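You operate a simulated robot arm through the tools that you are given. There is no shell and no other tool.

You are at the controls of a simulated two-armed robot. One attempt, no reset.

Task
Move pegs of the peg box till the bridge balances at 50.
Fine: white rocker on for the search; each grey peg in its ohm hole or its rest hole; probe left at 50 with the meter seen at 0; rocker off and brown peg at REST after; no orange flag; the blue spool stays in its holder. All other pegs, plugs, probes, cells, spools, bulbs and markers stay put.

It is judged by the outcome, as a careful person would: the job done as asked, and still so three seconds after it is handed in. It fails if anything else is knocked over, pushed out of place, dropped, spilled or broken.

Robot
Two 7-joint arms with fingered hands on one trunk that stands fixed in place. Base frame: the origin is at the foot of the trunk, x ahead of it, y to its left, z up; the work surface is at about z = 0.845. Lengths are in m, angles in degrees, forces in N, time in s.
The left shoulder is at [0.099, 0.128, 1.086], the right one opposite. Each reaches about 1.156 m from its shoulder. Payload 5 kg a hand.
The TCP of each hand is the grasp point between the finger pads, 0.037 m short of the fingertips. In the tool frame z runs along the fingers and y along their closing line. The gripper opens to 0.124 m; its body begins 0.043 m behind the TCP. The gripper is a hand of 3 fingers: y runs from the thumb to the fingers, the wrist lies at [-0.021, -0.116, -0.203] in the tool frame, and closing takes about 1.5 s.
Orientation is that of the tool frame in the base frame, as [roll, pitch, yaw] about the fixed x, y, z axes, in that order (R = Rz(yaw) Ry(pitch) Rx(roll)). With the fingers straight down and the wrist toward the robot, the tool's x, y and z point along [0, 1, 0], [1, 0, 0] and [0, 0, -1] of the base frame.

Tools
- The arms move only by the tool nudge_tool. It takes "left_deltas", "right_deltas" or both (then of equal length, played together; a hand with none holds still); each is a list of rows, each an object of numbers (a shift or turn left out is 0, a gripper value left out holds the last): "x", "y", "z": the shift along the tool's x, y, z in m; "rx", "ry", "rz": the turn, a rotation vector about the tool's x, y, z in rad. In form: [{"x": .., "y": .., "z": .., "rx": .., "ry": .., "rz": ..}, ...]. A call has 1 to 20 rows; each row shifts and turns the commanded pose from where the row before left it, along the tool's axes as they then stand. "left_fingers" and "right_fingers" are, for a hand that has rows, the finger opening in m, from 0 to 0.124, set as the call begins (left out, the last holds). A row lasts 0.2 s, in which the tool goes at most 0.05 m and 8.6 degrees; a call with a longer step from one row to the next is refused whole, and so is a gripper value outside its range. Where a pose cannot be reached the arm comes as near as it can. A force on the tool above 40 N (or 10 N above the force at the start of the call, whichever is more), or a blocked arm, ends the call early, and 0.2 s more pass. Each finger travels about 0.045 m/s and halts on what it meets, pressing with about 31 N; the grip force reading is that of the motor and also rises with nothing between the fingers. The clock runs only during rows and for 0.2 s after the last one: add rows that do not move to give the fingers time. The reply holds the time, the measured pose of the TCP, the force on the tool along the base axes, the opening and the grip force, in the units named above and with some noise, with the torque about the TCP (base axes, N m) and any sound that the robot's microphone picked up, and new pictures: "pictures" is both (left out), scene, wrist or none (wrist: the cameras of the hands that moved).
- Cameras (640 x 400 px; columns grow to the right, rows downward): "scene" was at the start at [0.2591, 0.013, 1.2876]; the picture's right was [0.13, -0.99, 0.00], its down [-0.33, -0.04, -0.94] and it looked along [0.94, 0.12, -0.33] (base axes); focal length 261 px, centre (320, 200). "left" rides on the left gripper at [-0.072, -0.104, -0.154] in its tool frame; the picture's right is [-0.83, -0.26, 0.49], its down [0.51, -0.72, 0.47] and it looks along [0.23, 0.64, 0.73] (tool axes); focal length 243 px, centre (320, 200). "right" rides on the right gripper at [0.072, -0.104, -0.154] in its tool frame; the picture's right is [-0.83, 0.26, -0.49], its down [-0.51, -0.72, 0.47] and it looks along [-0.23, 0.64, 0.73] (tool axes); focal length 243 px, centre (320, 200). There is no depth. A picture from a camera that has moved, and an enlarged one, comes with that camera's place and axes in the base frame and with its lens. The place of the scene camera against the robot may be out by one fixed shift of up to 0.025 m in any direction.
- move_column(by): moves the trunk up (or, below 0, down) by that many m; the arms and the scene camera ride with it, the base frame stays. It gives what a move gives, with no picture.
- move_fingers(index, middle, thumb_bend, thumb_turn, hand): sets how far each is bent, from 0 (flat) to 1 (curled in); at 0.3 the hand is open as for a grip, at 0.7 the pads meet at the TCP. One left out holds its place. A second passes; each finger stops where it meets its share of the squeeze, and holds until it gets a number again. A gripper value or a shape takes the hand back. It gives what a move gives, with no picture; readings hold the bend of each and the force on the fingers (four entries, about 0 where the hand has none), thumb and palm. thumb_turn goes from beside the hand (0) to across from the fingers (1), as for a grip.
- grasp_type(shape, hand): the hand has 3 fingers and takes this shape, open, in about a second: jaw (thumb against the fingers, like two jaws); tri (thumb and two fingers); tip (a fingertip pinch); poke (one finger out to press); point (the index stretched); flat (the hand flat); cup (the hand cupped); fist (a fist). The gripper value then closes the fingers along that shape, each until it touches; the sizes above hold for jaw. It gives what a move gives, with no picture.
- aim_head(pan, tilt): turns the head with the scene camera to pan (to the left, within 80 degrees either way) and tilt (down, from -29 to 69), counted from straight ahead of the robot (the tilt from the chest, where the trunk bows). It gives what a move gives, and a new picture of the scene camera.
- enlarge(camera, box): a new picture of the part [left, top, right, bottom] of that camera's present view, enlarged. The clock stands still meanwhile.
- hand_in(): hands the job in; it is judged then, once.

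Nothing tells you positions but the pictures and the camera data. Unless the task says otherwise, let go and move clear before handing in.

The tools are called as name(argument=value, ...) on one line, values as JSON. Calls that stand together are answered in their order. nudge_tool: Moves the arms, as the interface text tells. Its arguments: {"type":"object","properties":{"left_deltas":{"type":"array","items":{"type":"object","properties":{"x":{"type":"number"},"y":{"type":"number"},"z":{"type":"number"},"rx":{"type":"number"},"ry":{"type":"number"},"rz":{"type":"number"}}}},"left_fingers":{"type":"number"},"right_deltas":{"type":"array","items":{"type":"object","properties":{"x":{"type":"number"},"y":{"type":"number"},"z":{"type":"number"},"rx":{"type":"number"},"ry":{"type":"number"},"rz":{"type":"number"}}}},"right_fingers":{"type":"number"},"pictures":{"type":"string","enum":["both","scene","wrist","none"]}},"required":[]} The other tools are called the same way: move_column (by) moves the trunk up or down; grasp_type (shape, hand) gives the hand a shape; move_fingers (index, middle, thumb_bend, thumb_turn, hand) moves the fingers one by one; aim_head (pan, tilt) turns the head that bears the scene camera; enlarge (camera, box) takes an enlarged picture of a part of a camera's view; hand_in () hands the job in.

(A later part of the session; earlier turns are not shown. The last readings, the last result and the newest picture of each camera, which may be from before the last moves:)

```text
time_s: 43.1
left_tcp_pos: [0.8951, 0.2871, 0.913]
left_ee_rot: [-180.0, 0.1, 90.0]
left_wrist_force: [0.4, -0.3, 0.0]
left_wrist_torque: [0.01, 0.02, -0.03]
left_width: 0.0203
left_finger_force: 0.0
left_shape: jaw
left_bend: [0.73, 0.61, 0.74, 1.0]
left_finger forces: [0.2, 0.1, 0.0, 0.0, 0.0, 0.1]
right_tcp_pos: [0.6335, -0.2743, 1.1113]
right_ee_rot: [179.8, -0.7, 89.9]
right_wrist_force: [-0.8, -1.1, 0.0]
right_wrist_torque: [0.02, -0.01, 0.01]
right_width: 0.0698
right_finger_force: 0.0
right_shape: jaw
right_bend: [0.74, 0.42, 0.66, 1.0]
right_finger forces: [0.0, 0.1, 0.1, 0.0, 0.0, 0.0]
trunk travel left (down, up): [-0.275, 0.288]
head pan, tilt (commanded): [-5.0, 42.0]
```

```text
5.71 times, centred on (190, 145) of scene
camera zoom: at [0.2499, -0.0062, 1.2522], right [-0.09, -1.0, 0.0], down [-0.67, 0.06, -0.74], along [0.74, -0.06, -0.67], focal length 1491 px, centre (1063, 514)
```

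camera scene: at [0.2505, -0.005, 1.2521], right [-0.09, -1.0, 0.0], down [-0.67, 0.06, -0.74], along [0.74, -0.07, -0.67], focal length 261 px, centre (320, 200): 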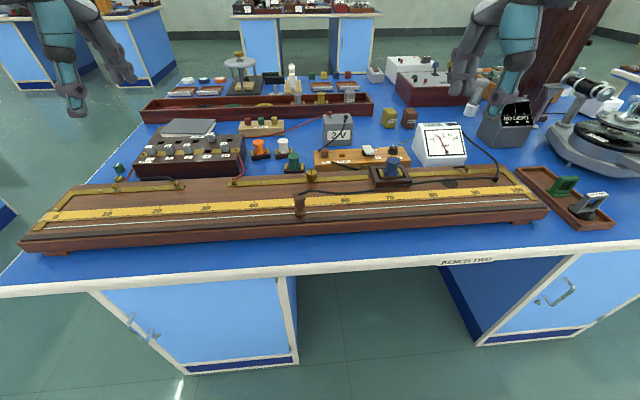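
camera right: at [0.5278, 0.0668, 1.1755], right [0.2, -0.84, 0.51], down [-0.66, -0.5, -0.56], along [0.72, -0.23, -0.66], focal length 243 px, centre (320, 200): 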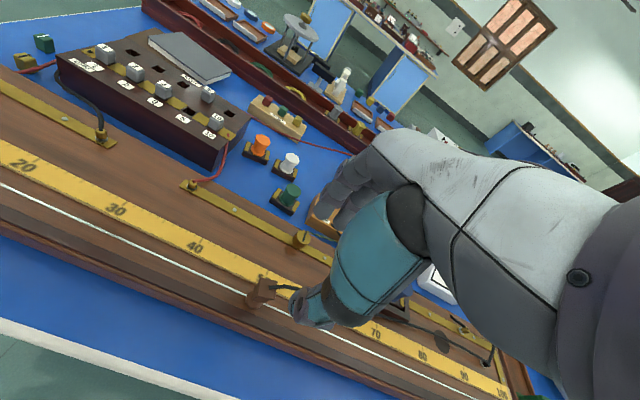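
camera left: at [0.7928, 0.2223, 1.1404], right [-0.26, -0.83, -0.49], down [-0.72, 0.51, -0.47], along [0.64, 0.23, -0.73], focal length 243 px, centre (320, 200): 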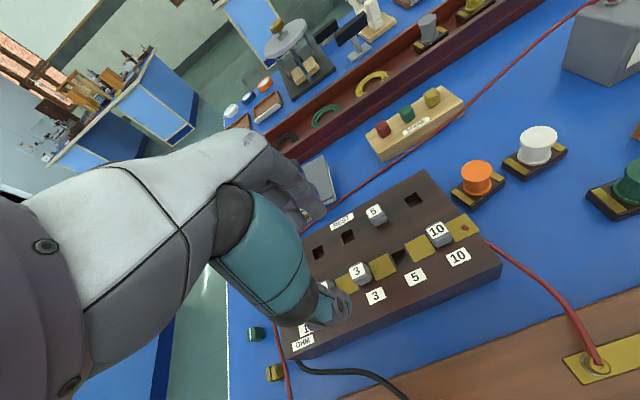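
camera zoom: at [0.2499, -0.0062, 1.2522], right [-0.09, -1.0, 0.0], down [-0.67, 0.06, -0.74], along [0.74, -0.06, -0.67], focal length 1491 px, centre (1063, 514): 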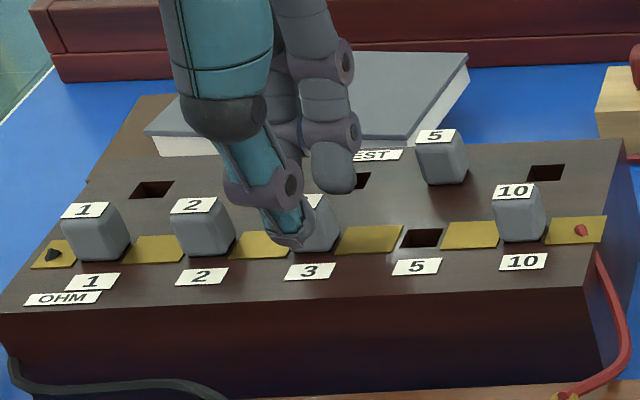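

nudge_tool(left_deltas=[{}, {}, {}, {}, {}], left_fingers=0.006, pictures="none")

enlarge(camera="left", box=[240, 170, 400, 290])

enlarge(camera="scene", box=[140, 110, 240, 180])

```text
time_s: 44.3
left_tcp_pos: [0.8957, 0.2877, 0.9162]
left_ee_rot: [179.7, 0.0, 90.0]
left_wrist_force: [10.2, 1.0, 21.3]
left_wrist_torque: [-0.01, -0.67, 0.01]
left_width: 0.0079
left_finger_force: 30.8
left_shape: jaw
left_bend: [0.72, 0.66, 0.74, 1.0]
left_finger forces: [31.7, 15.5, 0.0, 0.0, 22.7, 0.0]
right_tcp_pos: [0.6339, -0.2753, 1.1105]
right_ee_rot: [179.8, -0.6, 89.9]
right_wrist_force: [1.0, 1.4, -0.1]
right_wrist_torque: [0.02, -0.02, -0.03]
right_width: 0.0698
right_finger_force: 0.1
right_shape: jaw
right_bend: [0.74, 0.42, 0.66, 1.0]
right_finger forces: [0.0, 0.0, 0.1, 0.0, 0.0, 0.1]
trunk travel left (down, up): [-0.275, 0.288]
head pan, tilt (commanded): [-5.0, 42.0]
```

```text
3.33 times, centred on (320, 230) of left
camera zoom: at [0.7915, 0.2164, 1.0689], right [-0.26, -0.83, -0.49], down [-0.72, 0.51, -0.47], along [0.64, 0.23, -0.73], focal length 809 px, centre (320, 100)
```

zoom: 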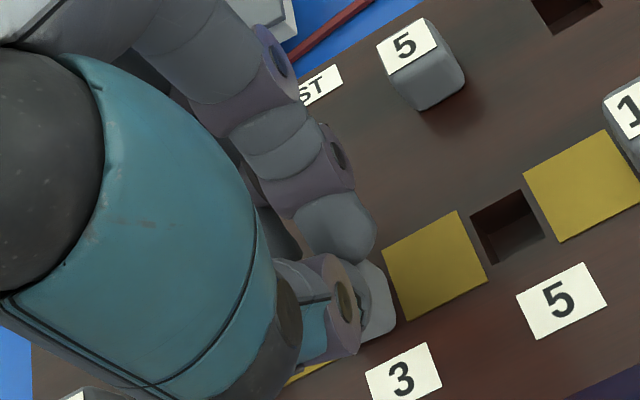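

```text
5.71 times, centred on (190, 145) of scene
camera zoom: at [0.2485, -0.0068, 1.2526], right [-0.09, -1.0, 0.0], down [-0.67, 0.06, -0.74], along [0.74, -0.06, -0.67], focal length 1491 px, centre (1063, 514)
```

zoom: 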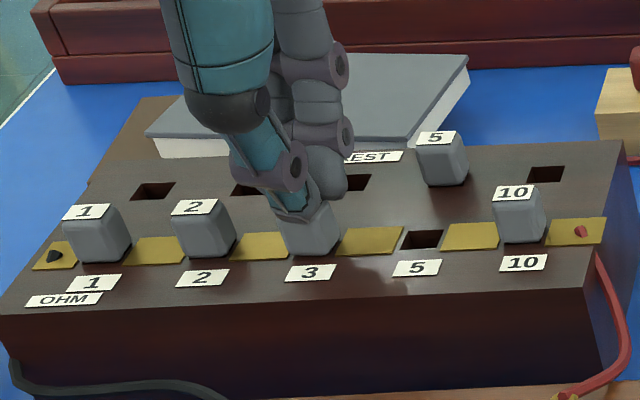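

The thumb rode up on the peg's top edge (upward force 21 N), so this grip is too high. I'll release, lift, and try the fingertip-pinch shape.

nudge_tool(left_deltas=[{}, {}, {}, {}], left_fingers=0.05, pictures="none")

nudge_tool(left_deltas=[{"z": -0.03}, {"z": -0.04}, {}], pictures="none")

grasp_type(hand="left", shape="tip")

enlarge(camera="left", box=[200, 150, 420, 310])

enlarge(camera="scene", box=[130, 80, 250, 180])

```text
time_s: 45.3
left_tcp_pos: [0.8962, 0.2868, 0.9124]
left_ee_rot: [-179.9, 0.0, 89.9]
left_wrist_force: [-0.6, 0.6, 0.5]
left_wrist_torque: [-0.02, -0.02, 0.02]
left_width: 0.0495
left_finger_force: 0.1
left_shape: jaw
left_bend: [0.74, 0.49, 0.72, 1.0]
left_finger forces: [0.1, 0.0, 0.0, 0.1, 0.0, 0.0]
right_tcp_pos: [0.6356, -0.2748, 1.1109]
right_ee_rot: [179.9, -0.6, 90.0]
right_wrist_force: [-0.4, 0.9, 0.0]
right_wrist_torque: [-0.04, 0.03, -0.02]
right_width: 0.0697
right_finger_force: 0.0
right_shape: jaw
right_bend: [0.74, 0.42, 0.66, 1.0]
right_finger forces: [0.0, 0.0, 0.0, 0.0, 0.0, 0.0]
trunk travel left (down, up): [-0.275, 0.288]
head pan, tilt (commanded): [-5.0, 42.0]
```

```text
time_s: 46.1
left_tcp_pos: [0.8961, 0.2886, 0.9834]
left_ee_rot: [180.0, 0.0, 90.1]
left_wrist_force: [-0.1, 0.0, 0.5]
left_wrist_torque: [0.0, -0.03, 0.02]
left_width: 0.0494
left_finger_force: 0.0
left_shape: jaw
left_bend: [0.74, 0.49, 0.72, 1.0]
left_finger forces: [0.0, 0.1, 0.0, 0.1, 0.0, 0.0]
right_tcp_pos: [0.6344, -0.2744, 1.1107]
right_ee_rot: [180.0, -0.6, 90.0]
right_wrist_force: [-1.5, 0.3, 0.5]
right_wrist_torque: [-0.01, 0.04, 0.0]
right_width: 0.0698
right_finger_force: 0.2
right_shape: jaw
right_bend: [0.74, 0.42, 0.66, 1.0]
right_finger forces: [0.0, 0.0, 0.1, 0.0, 0.1, 0.0]
trunk travel left (down, up): [-0.275, 0.288]
head pan, tilt (commanded): [-5.0, 42.0]
```

```text
time_s: 47.0
left_tcp_pos: [0.8955, 0.2873, 0.9834]
left_ee_rot: [-180.0, 0.0, 89.9]
left_wrist_force: [0.3, -0.3, -0.7]
left_wrist_torque: [-0.03, -0.03, 0.03]
left_width: 0.1237
left_finger_force: 0.0
left_shape: tip
left_bend: [0.3, 0.98, 0.3, 0.98]
left_finger forces: [0.1, 0.1, 0.0, 0.0, 0.0, 0.0]
right_tcp_pos: [0.6348, -0.2741, 1.1105]
right_ee_rot: [179.9, -0.5, 89.9]
right_wrist_force: [-0.5, -1.4, 0.2]
right_wrist_torque: [0.03, 0.01, 0.02]
right_width: 0.0697
right_finger_force: 0.1
right_shape: jaw
right_bend: [0.74, 0.42, 0.66, 1.0]
right_finger forces: [0.0, 0.1, 0.1, 0.0, 0.0, 0.0]
trunk travel left (down, up): [-0.275, 0.288]
head pan, tilt (commanded): [-5.0, 42.0]
```

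```text
2.50 times, centred on (310, 230) of left
camera zoom: at [0.793, 0.217, 1.1362], right [-0.26, -0.83, -0.49], down [-0.72, 0.51, -0.47], along [0.64, 0.23, -0.73], focal length 606 px, centre (345, 125)
```

zoom: 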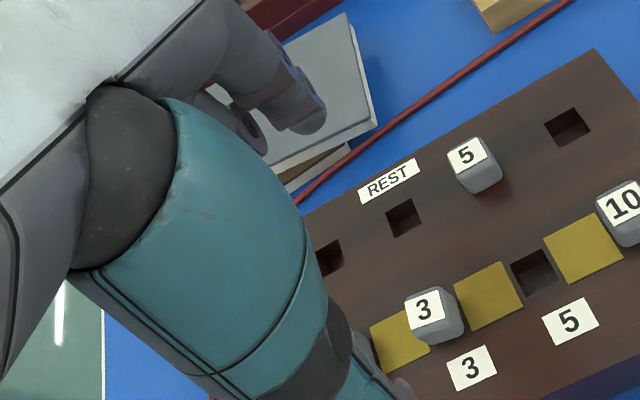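

```text
4.00 times, centred on (190, 130) of scene
camera zoom: at [0.2499, -0.0061, 1.2522], right [-0.09, -1.0, 0.0], down [-0.67, 0.06, -0.74], along [0.74, -0.06, -0.67], focal length 1044 px, centre (840, 480)
```

zoom: 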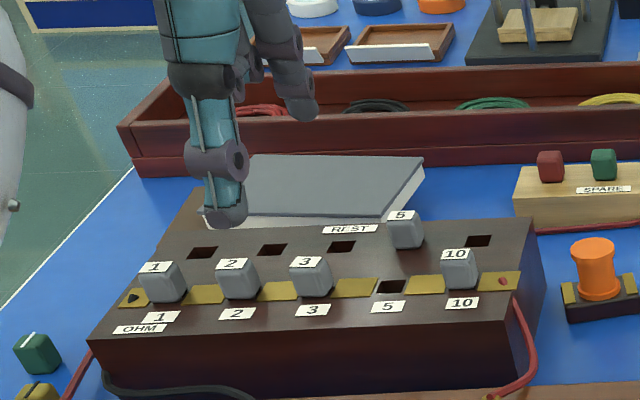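

Peg 3 is undisturbed. I'll close the tip pinch to 2.4 cm in the air to see where the tips meet.

nudge_tool(left_deltas=[{"z": -0.03}, {}, {}, {}, {}, {}, {}, {}], left_fingers=0.03, pictures="none")

enlarge(camera="left", box=[200, 150, 420, 310])

enlarge(camera="scene", box=[130, 70, 250, 170])

```text
time_s: 48.8
left_tcp_pos: [0.895, 0.2886, 1.0141]
left_ee_rot: [179.9, 0.0, 90.0]
left_wrist_force: [0.3, -0.2, -0.6]
left_wrist_torque: [-0.01, -0.01, 0.0]
left_width: 0.0309
left_finger_force: 0.0
left_shape: tip
left_bend: [0.72, 0.98, 0.74, 1.0]
left_finger forces: [0.0, 0.0, 0.0, 0.0, 0.1, 0.1]
right_tcp_pos: [0.6356, -0.2751, 1.1108]
right_ee_rot: [179.9, -0.6, 89.8]
right_wrist_force: [-0.3, -0.3, -1.2]
right_wrist_torque: [-0.01, -0.01, 0.03]
right_width: 0.0698
right_finger_force: 0.0
right_shape: jaw
right_bend: [0.74, 0.42, 0.66, 1.0]
right_finger forces: [0.1, 0.0, 0.0, 0.0, 0.0, 0.1]
trunk travel left (down, up): [-0.275, 0.288]
head pan, tilt (commanded): [-5.0, 42.0]
```

```text
2.50 times, centred on (310, 230) of left
camera zoom: at [0.7931, 0.2167, 1.1659], right [-0.26, -0.83, -0.49], down [-0.72, 0.51, -0.47], along [0.64, 0.23, -0.73], focal length 606 px, centre (345, 125)
```

zoom: 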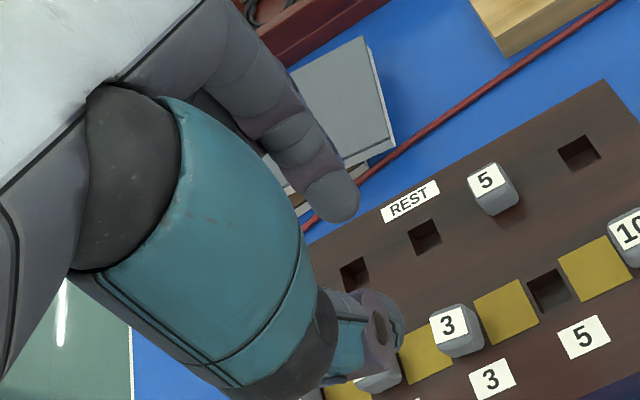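

```text
4.00 times, centred on (190, 120) of scene
camera zoom: at [0.2499, -0.0062, 1.2522], right [-0.09, -1.0, 0.0], down [-0.67, 0.06, -0.74], along [0.74, -0.06, -0.67], focal length 1044 px, centre (840, 520)
```

zoom: 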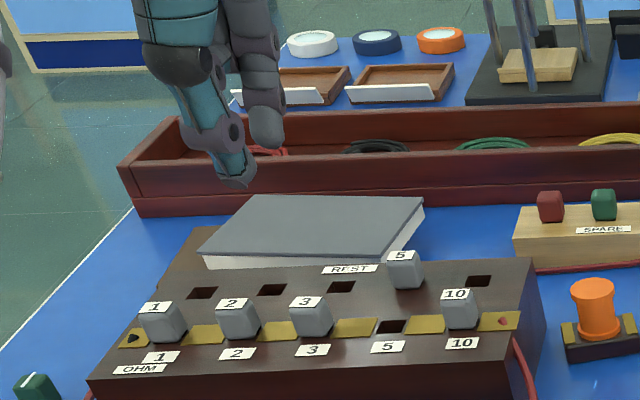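

Tips sit only ~3 cm below the TCP, so the grip must be about 1 cm lower. Back to jaw (three contacts), opening 5 cm, and descend again.

grasp_type(hand="left", shape="jaw")

nudge_tool(left_deltas=[{"z": 0.02}, {"z": 0.02}, {"z": 0.02}, {"z": 0.02}, {}, {}, {}], left_fingers=0.05, pictures="none")

enlarge(camera="left", box=[240, 170, 400, 290])

enlarge(camera="scene", box=[140, 110, 240, 180])

```text
time_s: 49.7
left_tcp_pos: [0.8965, 0.2862, 1.013]
left_ee_rot: [180.0, 0.0, 90.0]
left_wrist_force: [-0.9, 1.0, -0.5]
left_wrist_torque: [0.0, 0.03, 0.0]
left_width: 0.1238
left_finger_force: 0.0
left_shape: jaw
left_bend: [0.3, 0.3, 0.3, 0.98]
left_finger forces: [0.0, 0.0, 0.1, 0.0, 0.0, 0.0]
right_tcp_pos: [0.6344, -0.2746, 1.1106]
right_ee_rot: [179.9, -0.5, 89.8]
right_wrist_force: [0.2, 0.2, -1.2]
right_wrist_torque: [-0.04, -0.01, 0.01]
right_width: 0.0698
right_finger_force: 0.0
right_shape: jaw
right_bend: [0.74, 0.42, 0.66, 1.0]
right_finger forces: [0.1, 0.0, 0.1, 0.0, 0.1, 0.1]
trunk travel left (down, up): [-0.275, 0.288]
head pan, tilt (commanded): [-5.0, 42.0]
```

```text
time_s: 51.3
left_tcp_pos: [0.8948, 0.2883, 0.9331]
left_ee_rot: [-180.0, 0.0, 90.0]
left_wrist_force: [-0.6, 0.7, -0.1]
left_wrist_torque: [0.0, 0.04, -0.02]
left_width: 0.0504
left_finger_force: 0.1
left_shape: jaw
left_bend: [0.74, 0.49, 0.72, 1.0]
left_finger forces: [0.0, 0.1, 0.0, 0.0, 0.1, 0.0]
right_tcp_pos: [0.6344, -0.274, 1.1104]
right_ee_rot: [179.9, -0.6, 89.9]
right_wrist_force: [0.5, 0.7, -0.1]
right_wrist_torque: [0.01, -0.04, -0.01]
right_width: 0.0696
right_finger_force: 0.0
right_shape: jaw
right_bend: [0.74, 0.42, 0.66, 1.0]
right_finger forces: [0.1, 0.0, 0.0, 0.0, 0.1, 0.0]
trunk travel left (down, up): [-0.275, 0.288]
head pan, tilt (commanded): [-5.0, 42.0]
```

```text
3.33 times, centred on (320, 230) of left
camera zoom: at [0.7919, 0.2175, 1.0872], right [-0.26, -0.83, -0.49], down [-0.72, 0.51, -0.47], along [0.64, 0.23, -0.73], focal length 809 px, centre (320, 100)
```

zoom: 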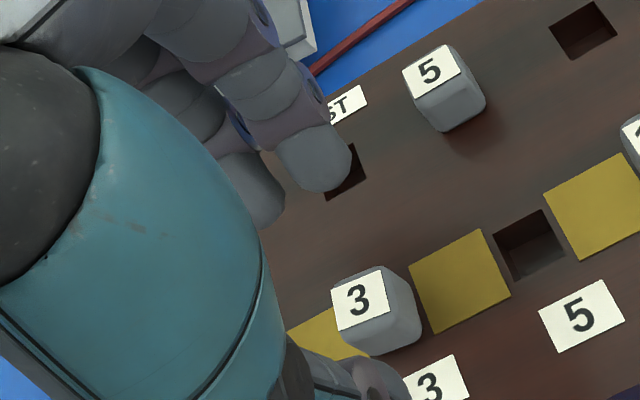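

```text
5.71 times, centred on (190, 145) of scene
camera zoom: at [0.2499, -0.0062, 1.2522], right [-0.09, -1.0, 0.0], down [-0.67, 0.06, -0.74], along [0.74, -0.06, -0.67], focal length 1491 px, centre (1063, 514)
```

zoom: 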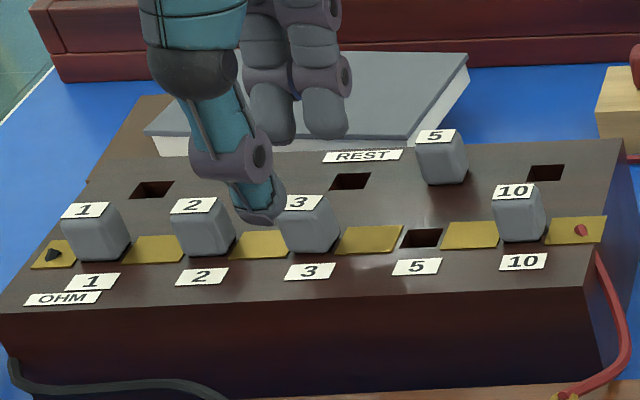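

nudge_tool(left_deltas=[{"x": 0.001, "y": 0.0005, "z": 0.012}, {"z": 0.01}, {"z": 0.004}, {"z": 0.003}, {}], pictures="none")

enlarge(camera="left", box=[240, 170, 400, 290])

enlarge(camera="scene", box=[140, 110, 240, 180])

```text
time_s: 52.5
left_tcp_pos: [0.8975, 0.288, 0.9054]
left_ee_rot: [180.0, -0.1, 90.0]
left_wrist_force: [-0.5, 0.1, -0.4]
left_wrist_torque: [0.01, 0.01, -0.02]
left_width: 0.0508
left_finger_force: 0.1
left_shape: jaw
left_bend: [0.74, 0.49, 0.72, 1.0]
left_finger forces: [0.0, 0.0, 0.0, 0.1, 0.1, 0.0]
right_tcp_pos: [0.6342, -0.2748, 1.1106]
right_ee_rot: [179.9, -0.6, 89.9]
right_wrist_force: [-0.3, -0.1, 0.6]
right_wrist_torque: [0.01, 0.0, -0.03]
right_width: 0.0697
right_finger_force: 0.1
right_shape: jaw
right_bend: [0.74, 0.42, 0.66, 1.0]
right_finger forces: [0.0, 0.1, 0.0, 0.1, 0.1, 0.0]
trunk travel left (down, up): [-0.275, 0.288]
head pan, tilt (commanded): [-5.0, 42.0]
```

```text
3.33 times, centred on (320, 230) of left
camera zoom: at [0.7938, 0.2176, 1.0582], right [-0.26, -0.83, -0.49], down [-0.72, 0.51, -0.47], along [0.64, 0.23, -0.73], focal length 809 px, centre (320, 100)
```

zoom: 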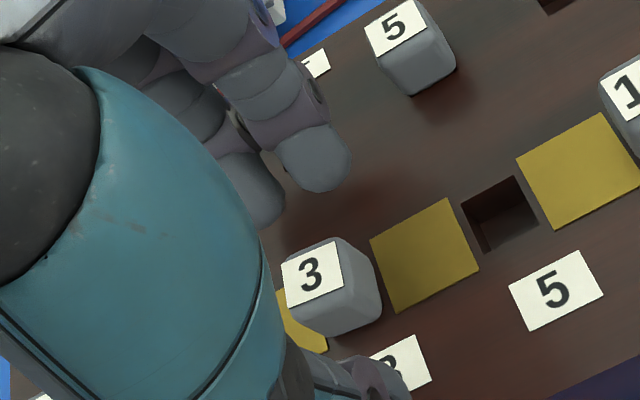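

```text
5.71 times, centred on (190, 145) of scene
camera zoom: at [0.2498, -0.0062, 1.2523], right [-0.09, -1.0, 0.0], down [-0.67, 0.06, -0.74], along [0.74, -0.06, -0.67], focal length 1491 px, centre (1063, 514)
```

zoom: 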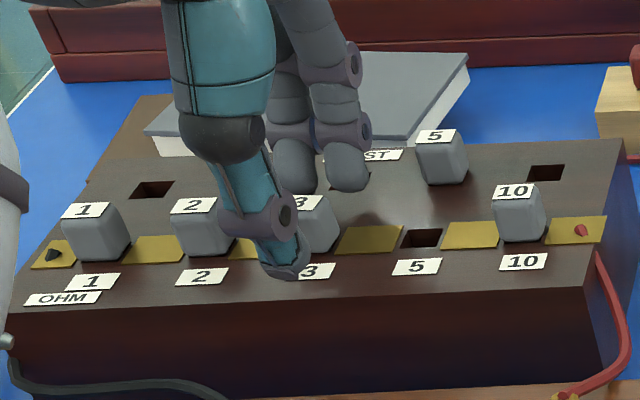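

nudge_tool(left_deltas=[{"y": -0.001, "z": 0.003}, {}, {}, {}, {}], left_fingers=0.024, pictures="none")

enlarge(camera="left", box=[240, 170, 400, 290])

enlarge(camera="scene", box=[140, 110, 240, 180])

```text
time_s: 53.7
left_tcp_pos: [0.8964, 0.2879, 0.9024]
left_ee_rot: [180.0, -0.1, 89.9]
left_wrist_force: [0.1, 0.1, 0.2]
left_wrist_torque: [0.03, 0.01, 0.03]
left_width: 0.0245
left_finger_force: 0.2
left_shape: jaw
left_bend: [0.73, 0.59, 0.74, 1.0]
left_finger forces: [0.1, 0.1, 0.0, 0.0, 0.0, 0.0]
right_tcp_pos: [0.6337, -0.2747, 1.1113]
right_ee_rot: [179.9, -0.6, 90.0]
right_wrist_force: [1.1, 0.9, -0.6]
right_wrist_torque: [0.01, -0.01, 0.0]
right_width: 0.0694
right_finger_force: 0.0
right_shape: jaw
right_bend: [0.74, 0.42, 0.66, 1.0]
right_finger forces: [0.0, 0.1, 0.0, 0.0, 0.0, 0.0]
trunk travel left (down, up): [-0.275, 0.288]
head pan, tilt (commanded): [-5.0, 42.0]
```

```text
3.33 times, centred on (320, 230) of left
camera zoom: at [0.7928, 0.2171, 1.0553], right [-0.26, -0.83, -0.49], down [-0.72, 0.51, -0.47], along [0.64, 0.23, -0.73], focal length 809 px, centre (320, 100)
```

zoom: 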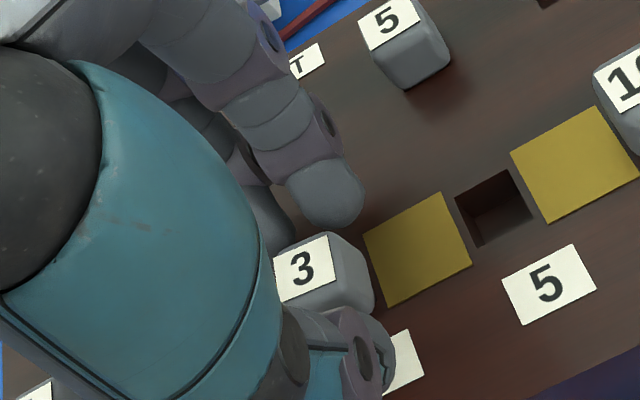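

```text
5.71 times, centred on (190, 145) of scene
camera zoom: at [0.2499, -0.0062, 1.2522], right [-0.09, -1.0, 0.0], down [-0.67, 0.06, -0.74], along [0.74, -0.06, -0.67], focal length 1491 px, centre (1063, 514)
```

zoom: 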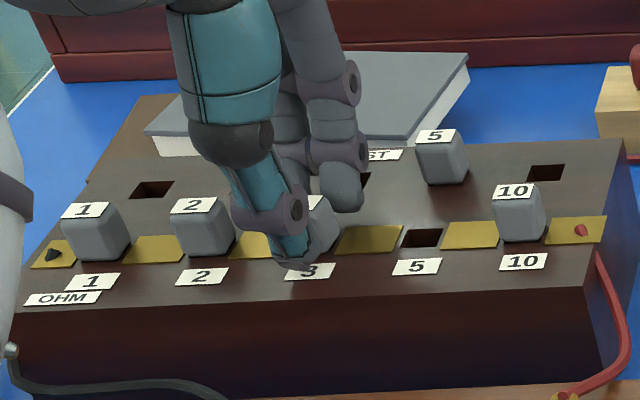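

Now the thumb is low on the peg's near face. Close to grip.

nudge_tool(left_deltas=[{}, {}, {}, {}, {}], left_fingers=0.008, pictures="none")

enlarge(camera="left", box=[240, 170, 400, 290])

enlarge(camera="scene", box=[140, 110, 240, 180])

```text
time_s: 54.9
left_tcp_pos: [0.896, 0.2886, 0.903]
left_ee_rot: [-179.9, 0.1, 90.0]
left_wrist_force: [-0.2, -0.9, -0.1]
left_wrist_torque: [0.03, -0.02, -0.01]
left_width: 0.015
left_finger_force: 31.3
left_shape: jaw
left_bend: [0.72, 0.63, 0.74, 1.0]
left_finger forces: [18.0, 8.3, 0.0, 0.0, 27.2, 0.0]
right_tcp_pos: [0.6335, -0.2736, 1.1107]
right_ee_rot: [179.9, -0.6, 90.0]
right_wrist_force: [-0.2, -0.3, 0.2]
right_wrist_torque: [-0.02, 0.03, -0.02]
right_width: 0.0698
right_finger_force: 0.0
right_shape: jaw
right_bend: [0.74, 0.42, 0.66, 1.0]
right_finger forces: [0.0, 0.0, 0.0, 0.0, 0.0, 0.0]
trunk travel left (down, up): [-0.275, 0.288]
head pan, tilt (commanded): [-5.0, 42.0]
```

```text
3.33 times, centred on (320, 230) of left
camera zoom: at [0.7929, 0.2172, 1.0553], right [-0.26, -0.83, -0.49], down [-0.72, 0.51, -0.47], along [0.64, 0.23, -0.73], focal length 809 px, centre (320, 100)
```

zoom: 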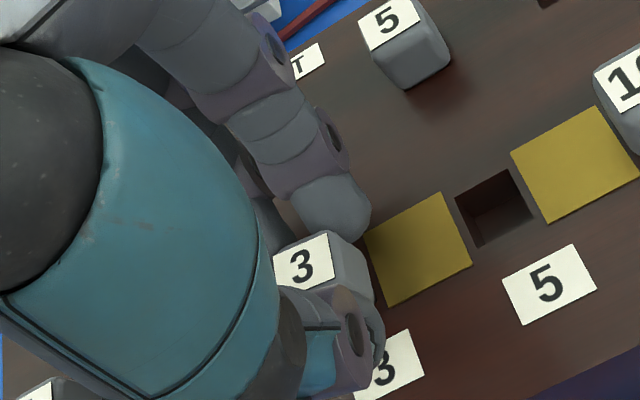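

```text
5.71 times, centred on (190, 145) of scene
camera zoom: at [0.25, -0.0062, 1.2522], right [-0.09, -1.0, 0.0], down [-0.67, 0.06, -0.74], along [0.74, -0.06, -0.67], focal length 1491 px, centre (1063, 514)
```

zoom: 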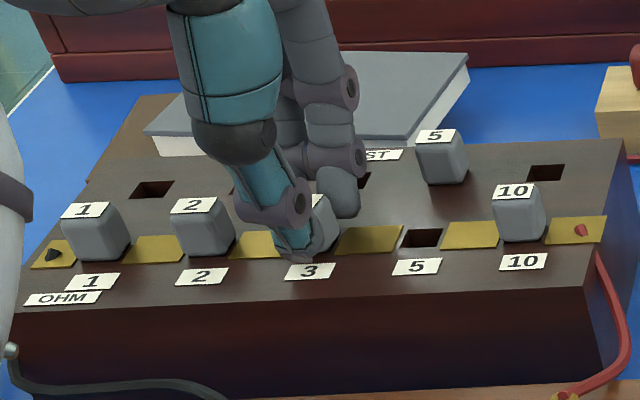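

A clean three-point grip (18 + 8 vs 27 N) with no wrist force. Pull up slowly.

nudge_tool(left_deltas=[{"z": -0.005}, {"z": -0.005}, {"z": -0.005}, {"z": -0.005}, {}], pictures="none")

enlarge(camera="left", box=[240, 170, 400, 290])

enlarge(camera="scene", box=[140, 110, 240, 180])

```text
time_s: 56.1
left_tcp_pos: [0.8954, 0.2885, 0.9224]
left_ee_rot: [-179.9, 0.0, 90.0]
left_wrist_force: [-0.1, 0.5, 0.1]
left_wrist_torque: [0.0, -0.01, 0.01]
left_width: 0.0151
left_finger_force: 30.6
left_shape: jaw
left_bend: [0.72, 0.63, 0.74, 1.0]
left_finger forces: [18.0, 8.3, 0.0, 0.0, 27.1, 0.1]
right_tcp_pos: [0.6341, -0.2736, 1.1116]
right_ee_rot: [180.0, -0.6, 90.1]
right_wrist_force: [-1.0, 0.6, 0.6]
right_wrist_torque: [-0.03, 0.0, 0.01]
right_width: 0.0699
right_finger_force: 0.1
right_shape: jaw
right_bend: [0.74, 0.42, 0.66, 1.0]
right_finger forces: [0.0, 0.1, 0.0, 0.1, 0.0, 0.0]
trunk travel left (down, up): [-0.275, 0.288]
head pan, tilt (commanded): [-5.0, 42.0]
```

```text
3.33 times, centred on (320, 230) of left
camera zoom: at [0.7924, 0.2169, 1.0756], right [-0.26, -0.83, -0.49], down [-0.72, 0.51, -0.47], along [0.64, 0.23, -0.73], focal length 809 px, centre (320, 100)
```

zoom: 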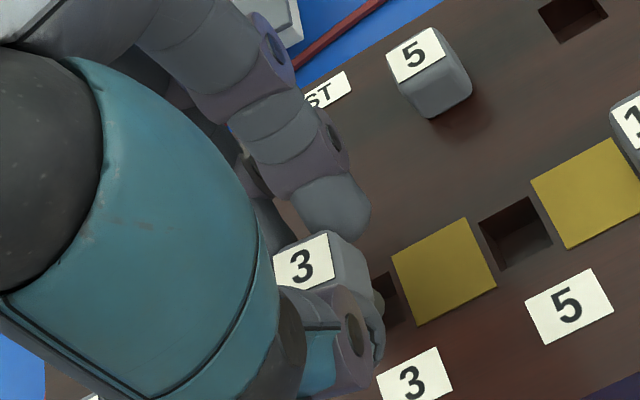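

```text
5.71 times, centred on (190, 145) of scene
camera zoom: at [0.25, -0.0061, 1.2522], right [-0.09, -1.0, 0.0], down [-0.67, 0.06, -0.74], along [0.74, -0.06, -0.67], focal length 1491 px, centre (1063, 514)
```

zoom: 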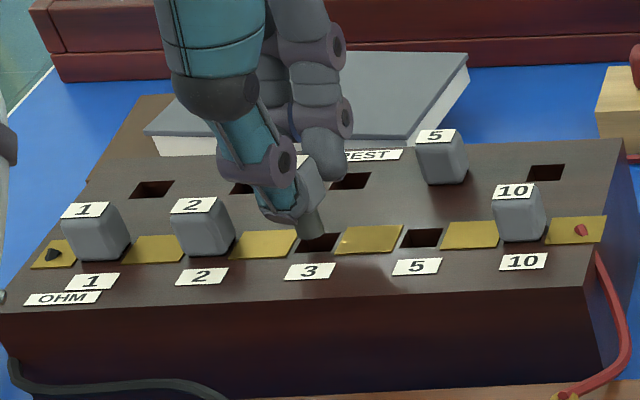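

The peg is out. Meter now (R should be 8):

nudge_tool(left_deltas=[{"z": -0.01}, {"z": -0.01}, {}], pictures="none")

enlarge(camera="scene", box=[400, 115, 480, 175])

enlarge(camera="scene", box=[140, 100, 240, 180])

```text
time_s: 56.9
left_tcp_pos: [0.8957, 0.2866, 0.9421]
left_ee_rot: [-180.0, 0.0, 90.0]
left_wrist_force: [-0.2, -0.5, -0.5]
left_wrist_torque: [-0.01, 0.01, 0.01]
left_width: 0.0148
left_finger_force: 30.8
left_shape: jaw
left_bend: [0.72, 0.63, 0.74, 1.0]
left_finger forces: [18.0, 8.3, 0.1, 0.0, 27.1, 0.1]
right_tcp_pos: [0.6336, -0.2747, 1.111]
right_ee_rot: [179.9, -0.7, 90.0]
right_wrist_force: [0.1, -0.4, 0.6]
right_wrist_torque: [0.0, -0.01, -0.01]
right_width: 0.0698
right_finger_force: 0.0
right_shape: jaw
right_bend: [0.74, 0.42, 0.66, 1.0]
right_finger forces: [0.1, 0.0, 0.0, 0.1, 0.1, 0.0]
trunk travel left (down, up): [-0.275, 0.288]
head pan, tilt (commanded): [-5.0, 42.0]
```

```text
6.67 times, centred on (440, 145) of scene
camera zoom: at [0.2501, -0.0061, 1.2522], right [-0.09, -1.0, 0.0], down [-0.67, 0.06, -0.74], along [0.74, -0.06, -0.67], focal length 1740 px, centre (-480, 567)
```

zoom: 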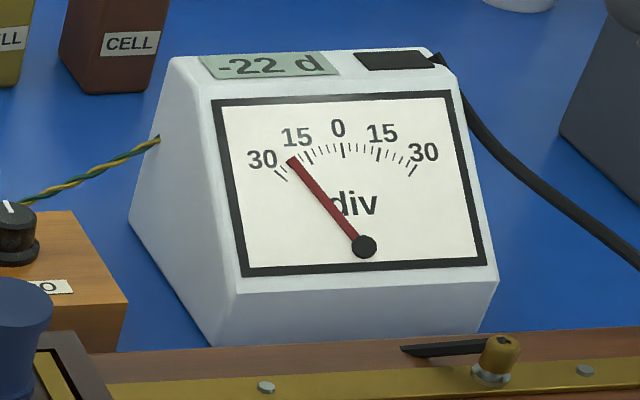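

```text
5.00 times, centred on (190, 140) of scene
camera zoom: at [0.2501, -0.0061, 1.2522], right [-0.09, -1.0, 0.0], down [-0.67, 0.06, -0.74], along [0.74, -0.06, -0.67], focal length 1305 px, centre (970, 500)
```

zoom: 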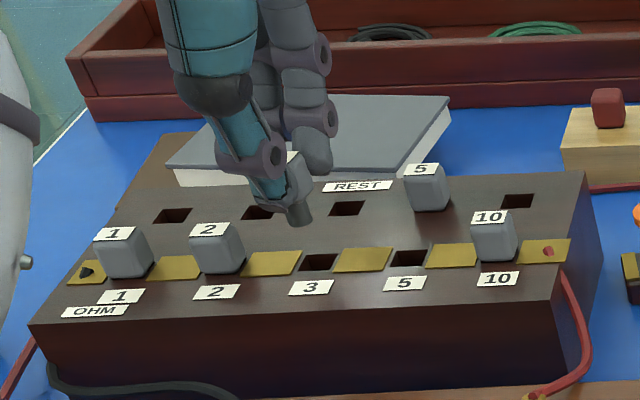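

−22 d with R = 8 versus −12 with R = 5: both fit X = 3 Ω (k≈96). So the answer is peg 3 alone out, peg 5 back in its ohm hole. Now carry peg 3 back to its REST hole.

nudge_tool(left_deltas=[{"y": 0.019}, {"y": 0.019}, {"y": 0.019}, {}], pictures="none")

enlarge(camera="left", box=[240, 170, 400, 290])

enlarge(camera="scene", box=[150, 110, 230, 170])

```text
time_s: 57.9
left_tcp_pos: [0.9531, 0.2869, 0.9427]
left_ee_rot: [-180.0, 0.0, 90.1]
left_wrist_force: [-0.1, 0.0, 1.2]
left_wrist_torque: [-0.02, 0.0, 0.03]
left_width: 0.0149
left_finger_force: 31.0
left_shape: jaw
left_bend: [0.72, 0.63, 0.74, 1.0]
left_finger forces: [18.1, 8.4, 0.0, 0.1, 27.2, 0.1]
right_tcp_pos: [0.6335, -0.2741, 1.1119]
right_ee_rot: [180.0, -0.7, 90.0]
right_wrist_force: [-0.2, 0.2, 0.7]
right_wrist_torque: [0.0, 0.0, -0.02]
right_width: 0.0695
right_finger_force: 0.0
right_shape: jaw
right_bend: [0.74, 0.42, 0.66, 1.0]
right_finger forces: [0.0, 0.0, 0.0, 0.0, 0.1, 0.0]
trunk travel left (down, up): [-0.275, 0.288]
head pan, tilt (commanded): [-5.0, 42.0]
```

```text
3.33 times, centred on (320, 230) of left
camera zoom: at [0.8505, 0.2167, 1.0955], right [-0.26, -0.83, -0.49], down [-0.72, 0.51, -0.47], along [0.64, 0.23, -0.73], focal length 809 px, centre (320, 100)
```

zoom: 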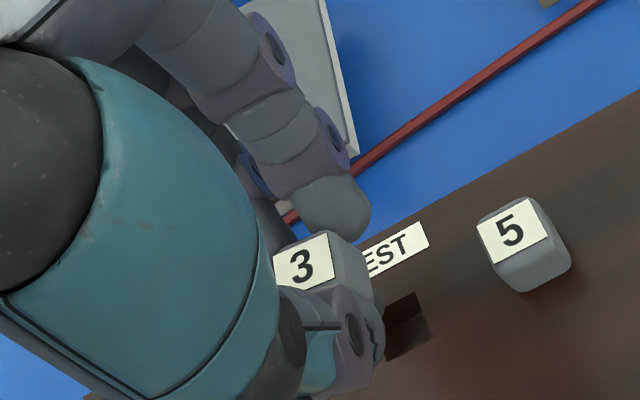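

```text
6.67 times, centred on (190, 140) of scene
camera zoom: at [0.2497, -0.006, 1.2523], right [-0.09, -1.0, 0.0], down [-0.67, 0.06, -0.74], along [0.74, -0.06, -0.67], focal length 1740 px, centre (1187, 600)
```

zoom: 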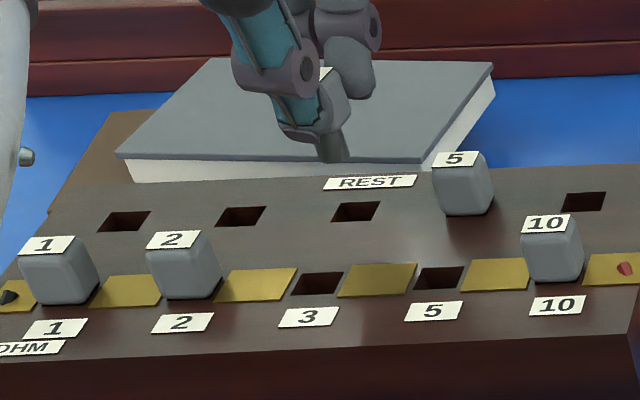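

Peg 3 is over its REST hole by the wrist view (using peg 5 as reference). Lower to just above the hole and compare.

nudge_tool(left_deltas=[{"z": 0.01}, {"z": 0.007}, {}], pictures="none")

enlarge(camera="left", box=[280, 190, 400, 280])

enlarge(camera="scene", box=[170, 115, 230, 160])

```text
time_s: 58.7
left_tcp_pos: [0.9531, 0.2864, 0.9255]
left_ee_rot: [180.0, 0.0, 90.0]
left_wrist_force: [0.4, -0.8, 0.3]
left_wrist_torque: [0.0, 0.0, 0.01]
left_width: 0.0149
left_finger_force: 31.7
left_shape: jaw
left_bend: [0.72, 0.63, 0.74, 1.0]
left_finger forces: [18.1, 8.4, 0.1, 0.0, 27.2, 0.0]
right_tcp_pos: [0.6347, -0.2748, 1.1101]
right_ee_rot: [179.9, -0.6, 89.9]
right_wrist_force: [0.6, -0.2, 0.5]
right_wrist_torque: [-0.01, 0.02, 0.02]
right_width: 0.0697
right_finger_force: 0.0
right_shape: jaw
right_bend: [0.74, 0.42, 0.66, 1.0]
right_finger forces: [0.0, 0.0, 0.0, 0.0, 0.0, 0.1]
trunk travel left (down, up): [-0.275, 0.288]
head pan, tilt (commanded): [-5.0, 42.0]
```

```text
4.44 times, centred on (340, 235) of left
camera zoom: at [0.8504, 0.2167, 1.078], right [-0.26, -0.83, -0.49], down [-0.72, 0.51, -0.47], along [0.64, 0.23, -0.73], focal length 1078 px, centre (231, 44)
```

zoom: 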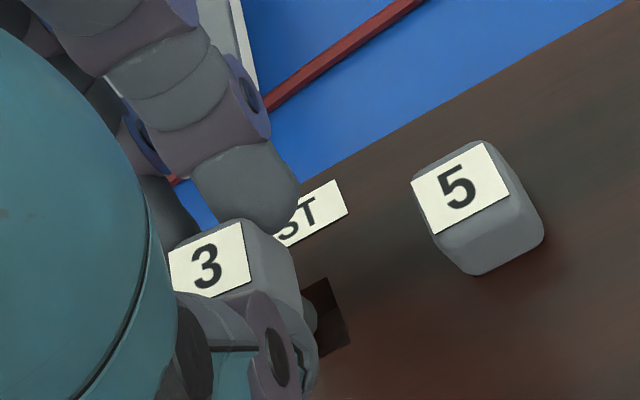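

```text
8.89 times, centred on (200, 138) of scene
camera zoom: at [0.2499, -0.0062, 1.2522], right [-0.09, -1.0, 0.0], down [-0.67, 0.06, -0.74], along [0.74, -0.06, -0.67], focal length 2320 px, centre (1387, 756)
```

zoom: 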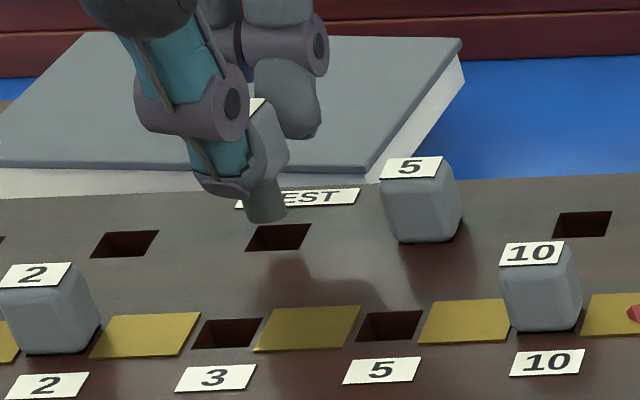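

Nearly centred; nudge 1 mm to −y and lower into the hole with force monitored.

nudge_tool(left_deltas=[{"x": -0.0012, "z": 0.005}, {"z": 0.005}, {"z": 0.005}, {"z": 0.004}, {}], pictures="none")

enlarge(camera="left", box=[280, 190, 400, 280])

enlarge(camera="scene", box=[170, 115, 230, 160])

```text
time_s: 59.9
left_tcp_pos: [0.9517, 0.2852, 0.911]
left_ee_rot: [179.5, -0.1, 90.0]
left_wrist_force: [11.6, -1.8, 37.8]
left_wrist_torque: [-0.08, -0.52, 0.08]
left_width: 0.0181
left_finger_force: 31.2
left_shape: jaw
left_bend: [0.72, 0.62, 0.77, 1.0]
left_finger forces: [27.5, 13.6, 0.1, 0.0, 32.1, 0.0]
right_tcp_pos: [0.6303, -0.2757, 1.1132]
right_ee_rot: [179.7, -0.7, 89.8]
right_wrist_force: [-0.3, -0.7, 0.2]
right_wrist_torque: [-0.01, 0.02, 0.0]
right_width: 0.0697
right_finger_force: 0.0
right_shape: jaw
right_bend: [0.74, 0.42, 0.66, 1.0]
right_finger forces: [0.0, 0.0, 0.1, 0.0, 0.1, 0.0]
trunk travel left (down, up): [-0.275, 0.288]
head pan, tilt (commanded): [-5.0, 42.0]
```

```text
4.44 times, centred on (340, 235) of left
camera zoom: at [0.8461, 0.2144, 1.0642], right [-0.26, -0.83, -0.49], down [-0.72, 0.51, -0.48], along [0.65, 0.23, -0.73], focal length 1078 px, centre (231, 44)
```

zoom: 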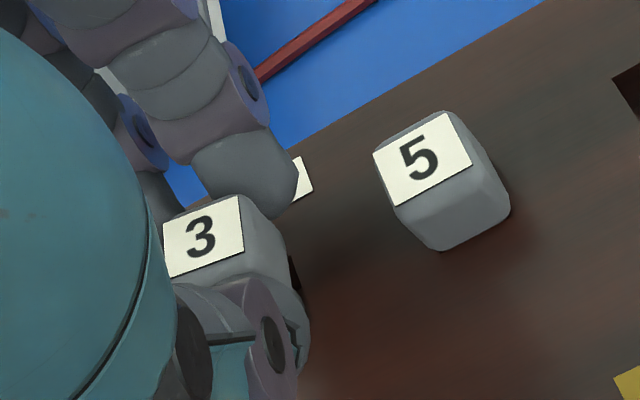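

```text
8.89 times, centred on (200, 138) of scene
camera zoom: at [0.2464, -0.0078, 1.2532], right [-0.09, -1.0, 0.0], down [-0.66, 0.06, -0.74], along [0.74, -0.06, -0.67], focal length 2320 px, centre (1387, 756)
```

zoom: 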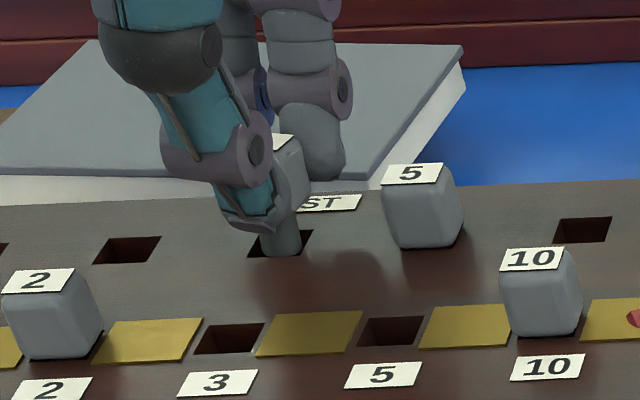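

The shank caught the near edge of the hole. Lift slightly, move ~3 mm further in +x.

nudge_tool(left_deltas=[{"z": -0.006}, {"z": -0.004, "rx": 0.008}, {"y": 0.003}, {}], pictures="none")

enlarge(camera="left", box=[280, 190, 400, 280])

enlarge(camera="scene", box=[170, 115, 230, 160])

```text
time_s: 60.9
left_tcp_pos: [0.9552, 0.2875, 0.9152]
left_ee_rot: [-179.4, -0.1, 90.0]
left_wrist_force: [-0.7, -0.1, 0.0]
left_wrist_torque: [-0.03, -0.01, -0.01]
left_width: 0.0153
left_finger_force: 30.3
left_shape: jaw
left_bend: [0.72, 0.63, 0.76, 1.0]
left_finger forces: [22.9, 11.4, 0.0, 0.0, 28.0, 0.1]
right_tcp_pos: [0.6342, -0.2747, 1.1107]
right_ee_rot: [179.9, -0.6, 89.8]
right_wrist_force: [0.5, 0.0, -0.7]
right_wrist_torque: [0.0, -0.03, -0.01]
right_width: 0.0699
right_finger_force: 0.0
right_shape: jaw
right_bend: [0.74, 0.42, 0.66, 1.0]
right_finger forces: [0.0, 0.0, 0.1, 0.0, 0.0, 0.0]
trunk travel left (down, up): [-0.275, 0.288]
head pan, tilt (commanded): [-5.0, 42.0]
```

```text
4.44 times, centred on (340, 235) of left
camera zoom: at [0.8535, 0.2162, 1.0696], right [-0.27, -0.83, -0.49], down [-0.73, 0.51, -0.46], along [0.63, 0.23, -0.74], focal length 1078 px, centre (231, 44)
```

zoom: 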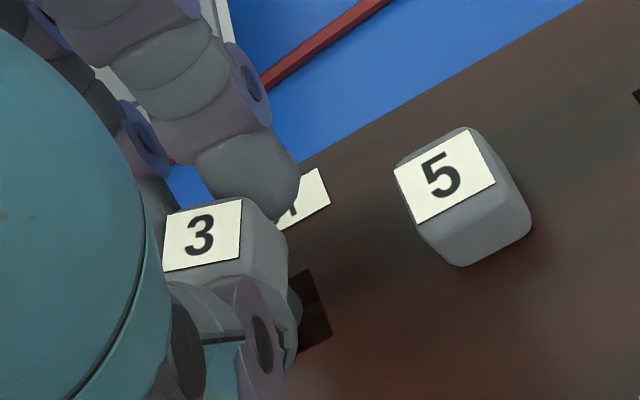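

```text
8.89 times, centred on (200, 138) of scene
camera zoom: at [0.2496, -0.0063, 1.2522], right [-0.09, -1.0, 0.0], down [-0.67, 0.06, -0.74], along [0.74, -0.06, -0.67], focal length 2320 px, centre (1387, 756)
```

zoom: 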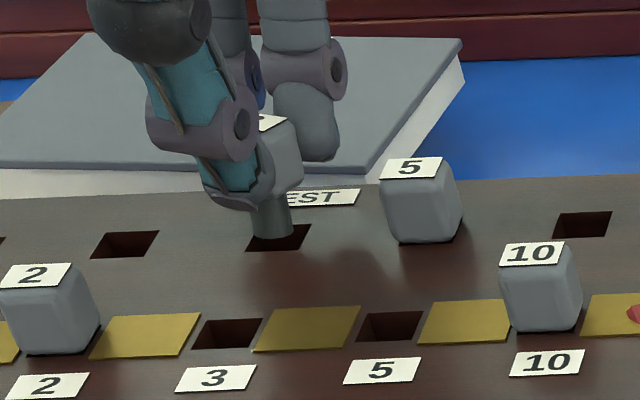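

enlarge(camera="left", box=[315, 225, 375, 285])

enlarge(camera="scene", box=[184, 120, 214, 150])

```text
6.67 times, centred on (345, 255) of left
camera zoom: at [0.8535, 0.2162, 1.0696], right [-0.27, -0.83, -0.49], down [-0.73, 0.51, -0.46], along [0.63, 0.23, -0.74], focal length 1618 px, centre (153, -167)
```

zoom: 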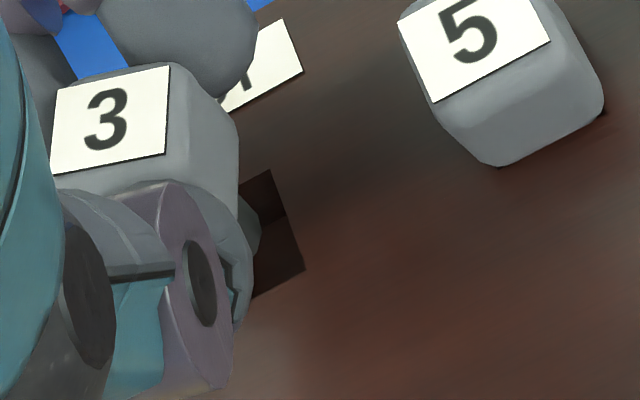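

```text
13.33 times, centred on (199, 135) of scene
camera zoom: at [0.2496, -0.0063, 1.2522], right [-0.09, -1.0, 0.0], down [-0.67, 0.06, -0.74], along [0.74, -0.06, -0.67], focal length 3479 px, centre (1933, 1067)
```

zoom: 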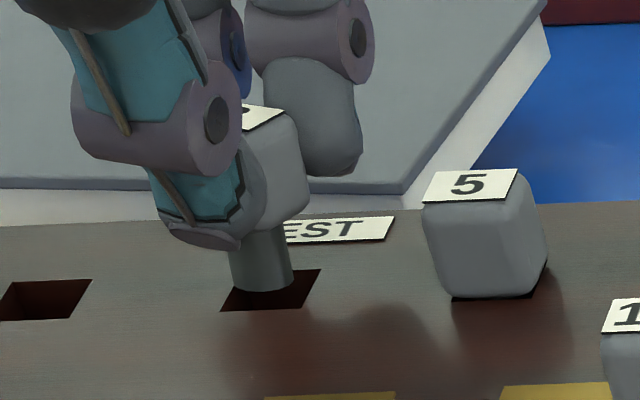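

The shank is now over the opening. Fix the small roll, shift 1.3 mm to −y, and lower gently.

nudge_tool(left_deltas=[{"rx": -0.0105, "x": -0.0013}, {"z": 0.002}, {"z": 0.002}, {}], pictures="none")

enlarge(camera="scene", box=[184, 120, 214, 150])

enlarge(camera="left", box=[315, 225, 375, 285])

```text
time_s: 61.9
left_tcp_pos: [0.9556, 0.2854, 0.9124]
left_ee_rot: [179.9, -0.1, 90.0]
left_wrist_force: [-0.5, 0.6, -0.1]
left_wrist_torque: [0.0, -0.01, 0.0]
left_width: 0.0154
left_finger_force: 31.1
left_shape: jaw
left_bend: [0.72, 0.63, 0.76, 1.0]
left_finger forces: [22.8, 11.4, 0.0, 0.0, 28.3, 0.0]
right_tcp_pos: [0.6339, -0.274, 1.1097]
right_ee_rot: [179.9, -0.6, 89.9]
right_wrist_force: [-0.2, -1.6, 0.3]
right_wrist_torque: [0.03, 0.02, -0.03]
right_width: 0.0695
right_finger_force: 0.1
right_shape: jaw
right_bend: [0.74, 0.42, 0.66, 1.0]
right_finger forces: [0.0, 0.0, 0.0, 0.1, 0.0, 0.1]
trunk travel left (down, up): [-0.275, 0.288]
head pan, tilt (commanded): [-5.0, 42.0]
```

```text
13.33 times, centred on (199, 135) of scene
camera zoom: at [0.2499, -0.0062, 1.2522], right [-0.09, -1.0, 0.0], down [-0.67, 0.06, -0.74], along [0.74, -0.06, -0.67], focal length 3479 px, centre (1933, 1067)
```

zoom: 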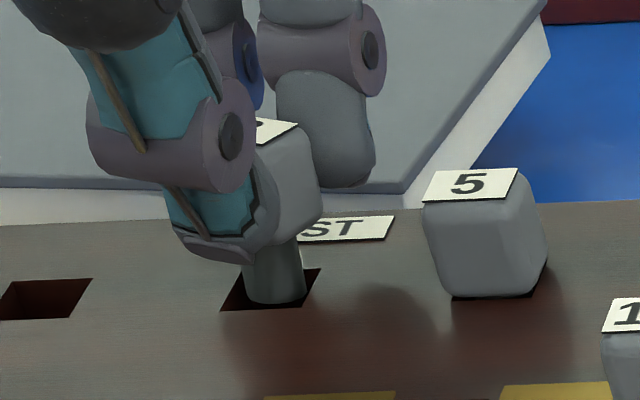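

```text
6.67 times, centred on (345, 255) of left
camera zoom: at [0.8522, 0.2149, 1.0646], right [-0.26, -0.83, -0.49], down [-0.72, 0.51, -0.47], along [0.64, 0.23, -0.73], focal length 1618 px, centre (153, -167)
```

zoom: 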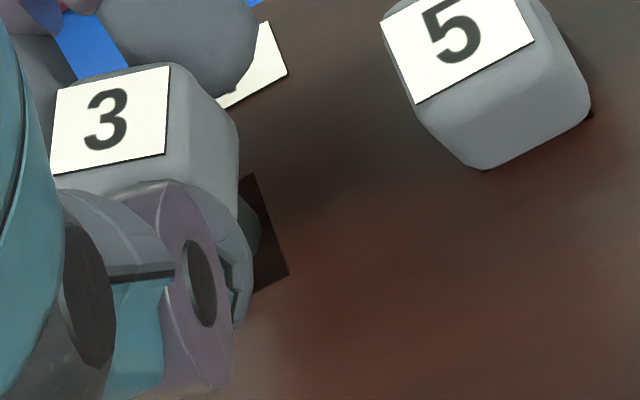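

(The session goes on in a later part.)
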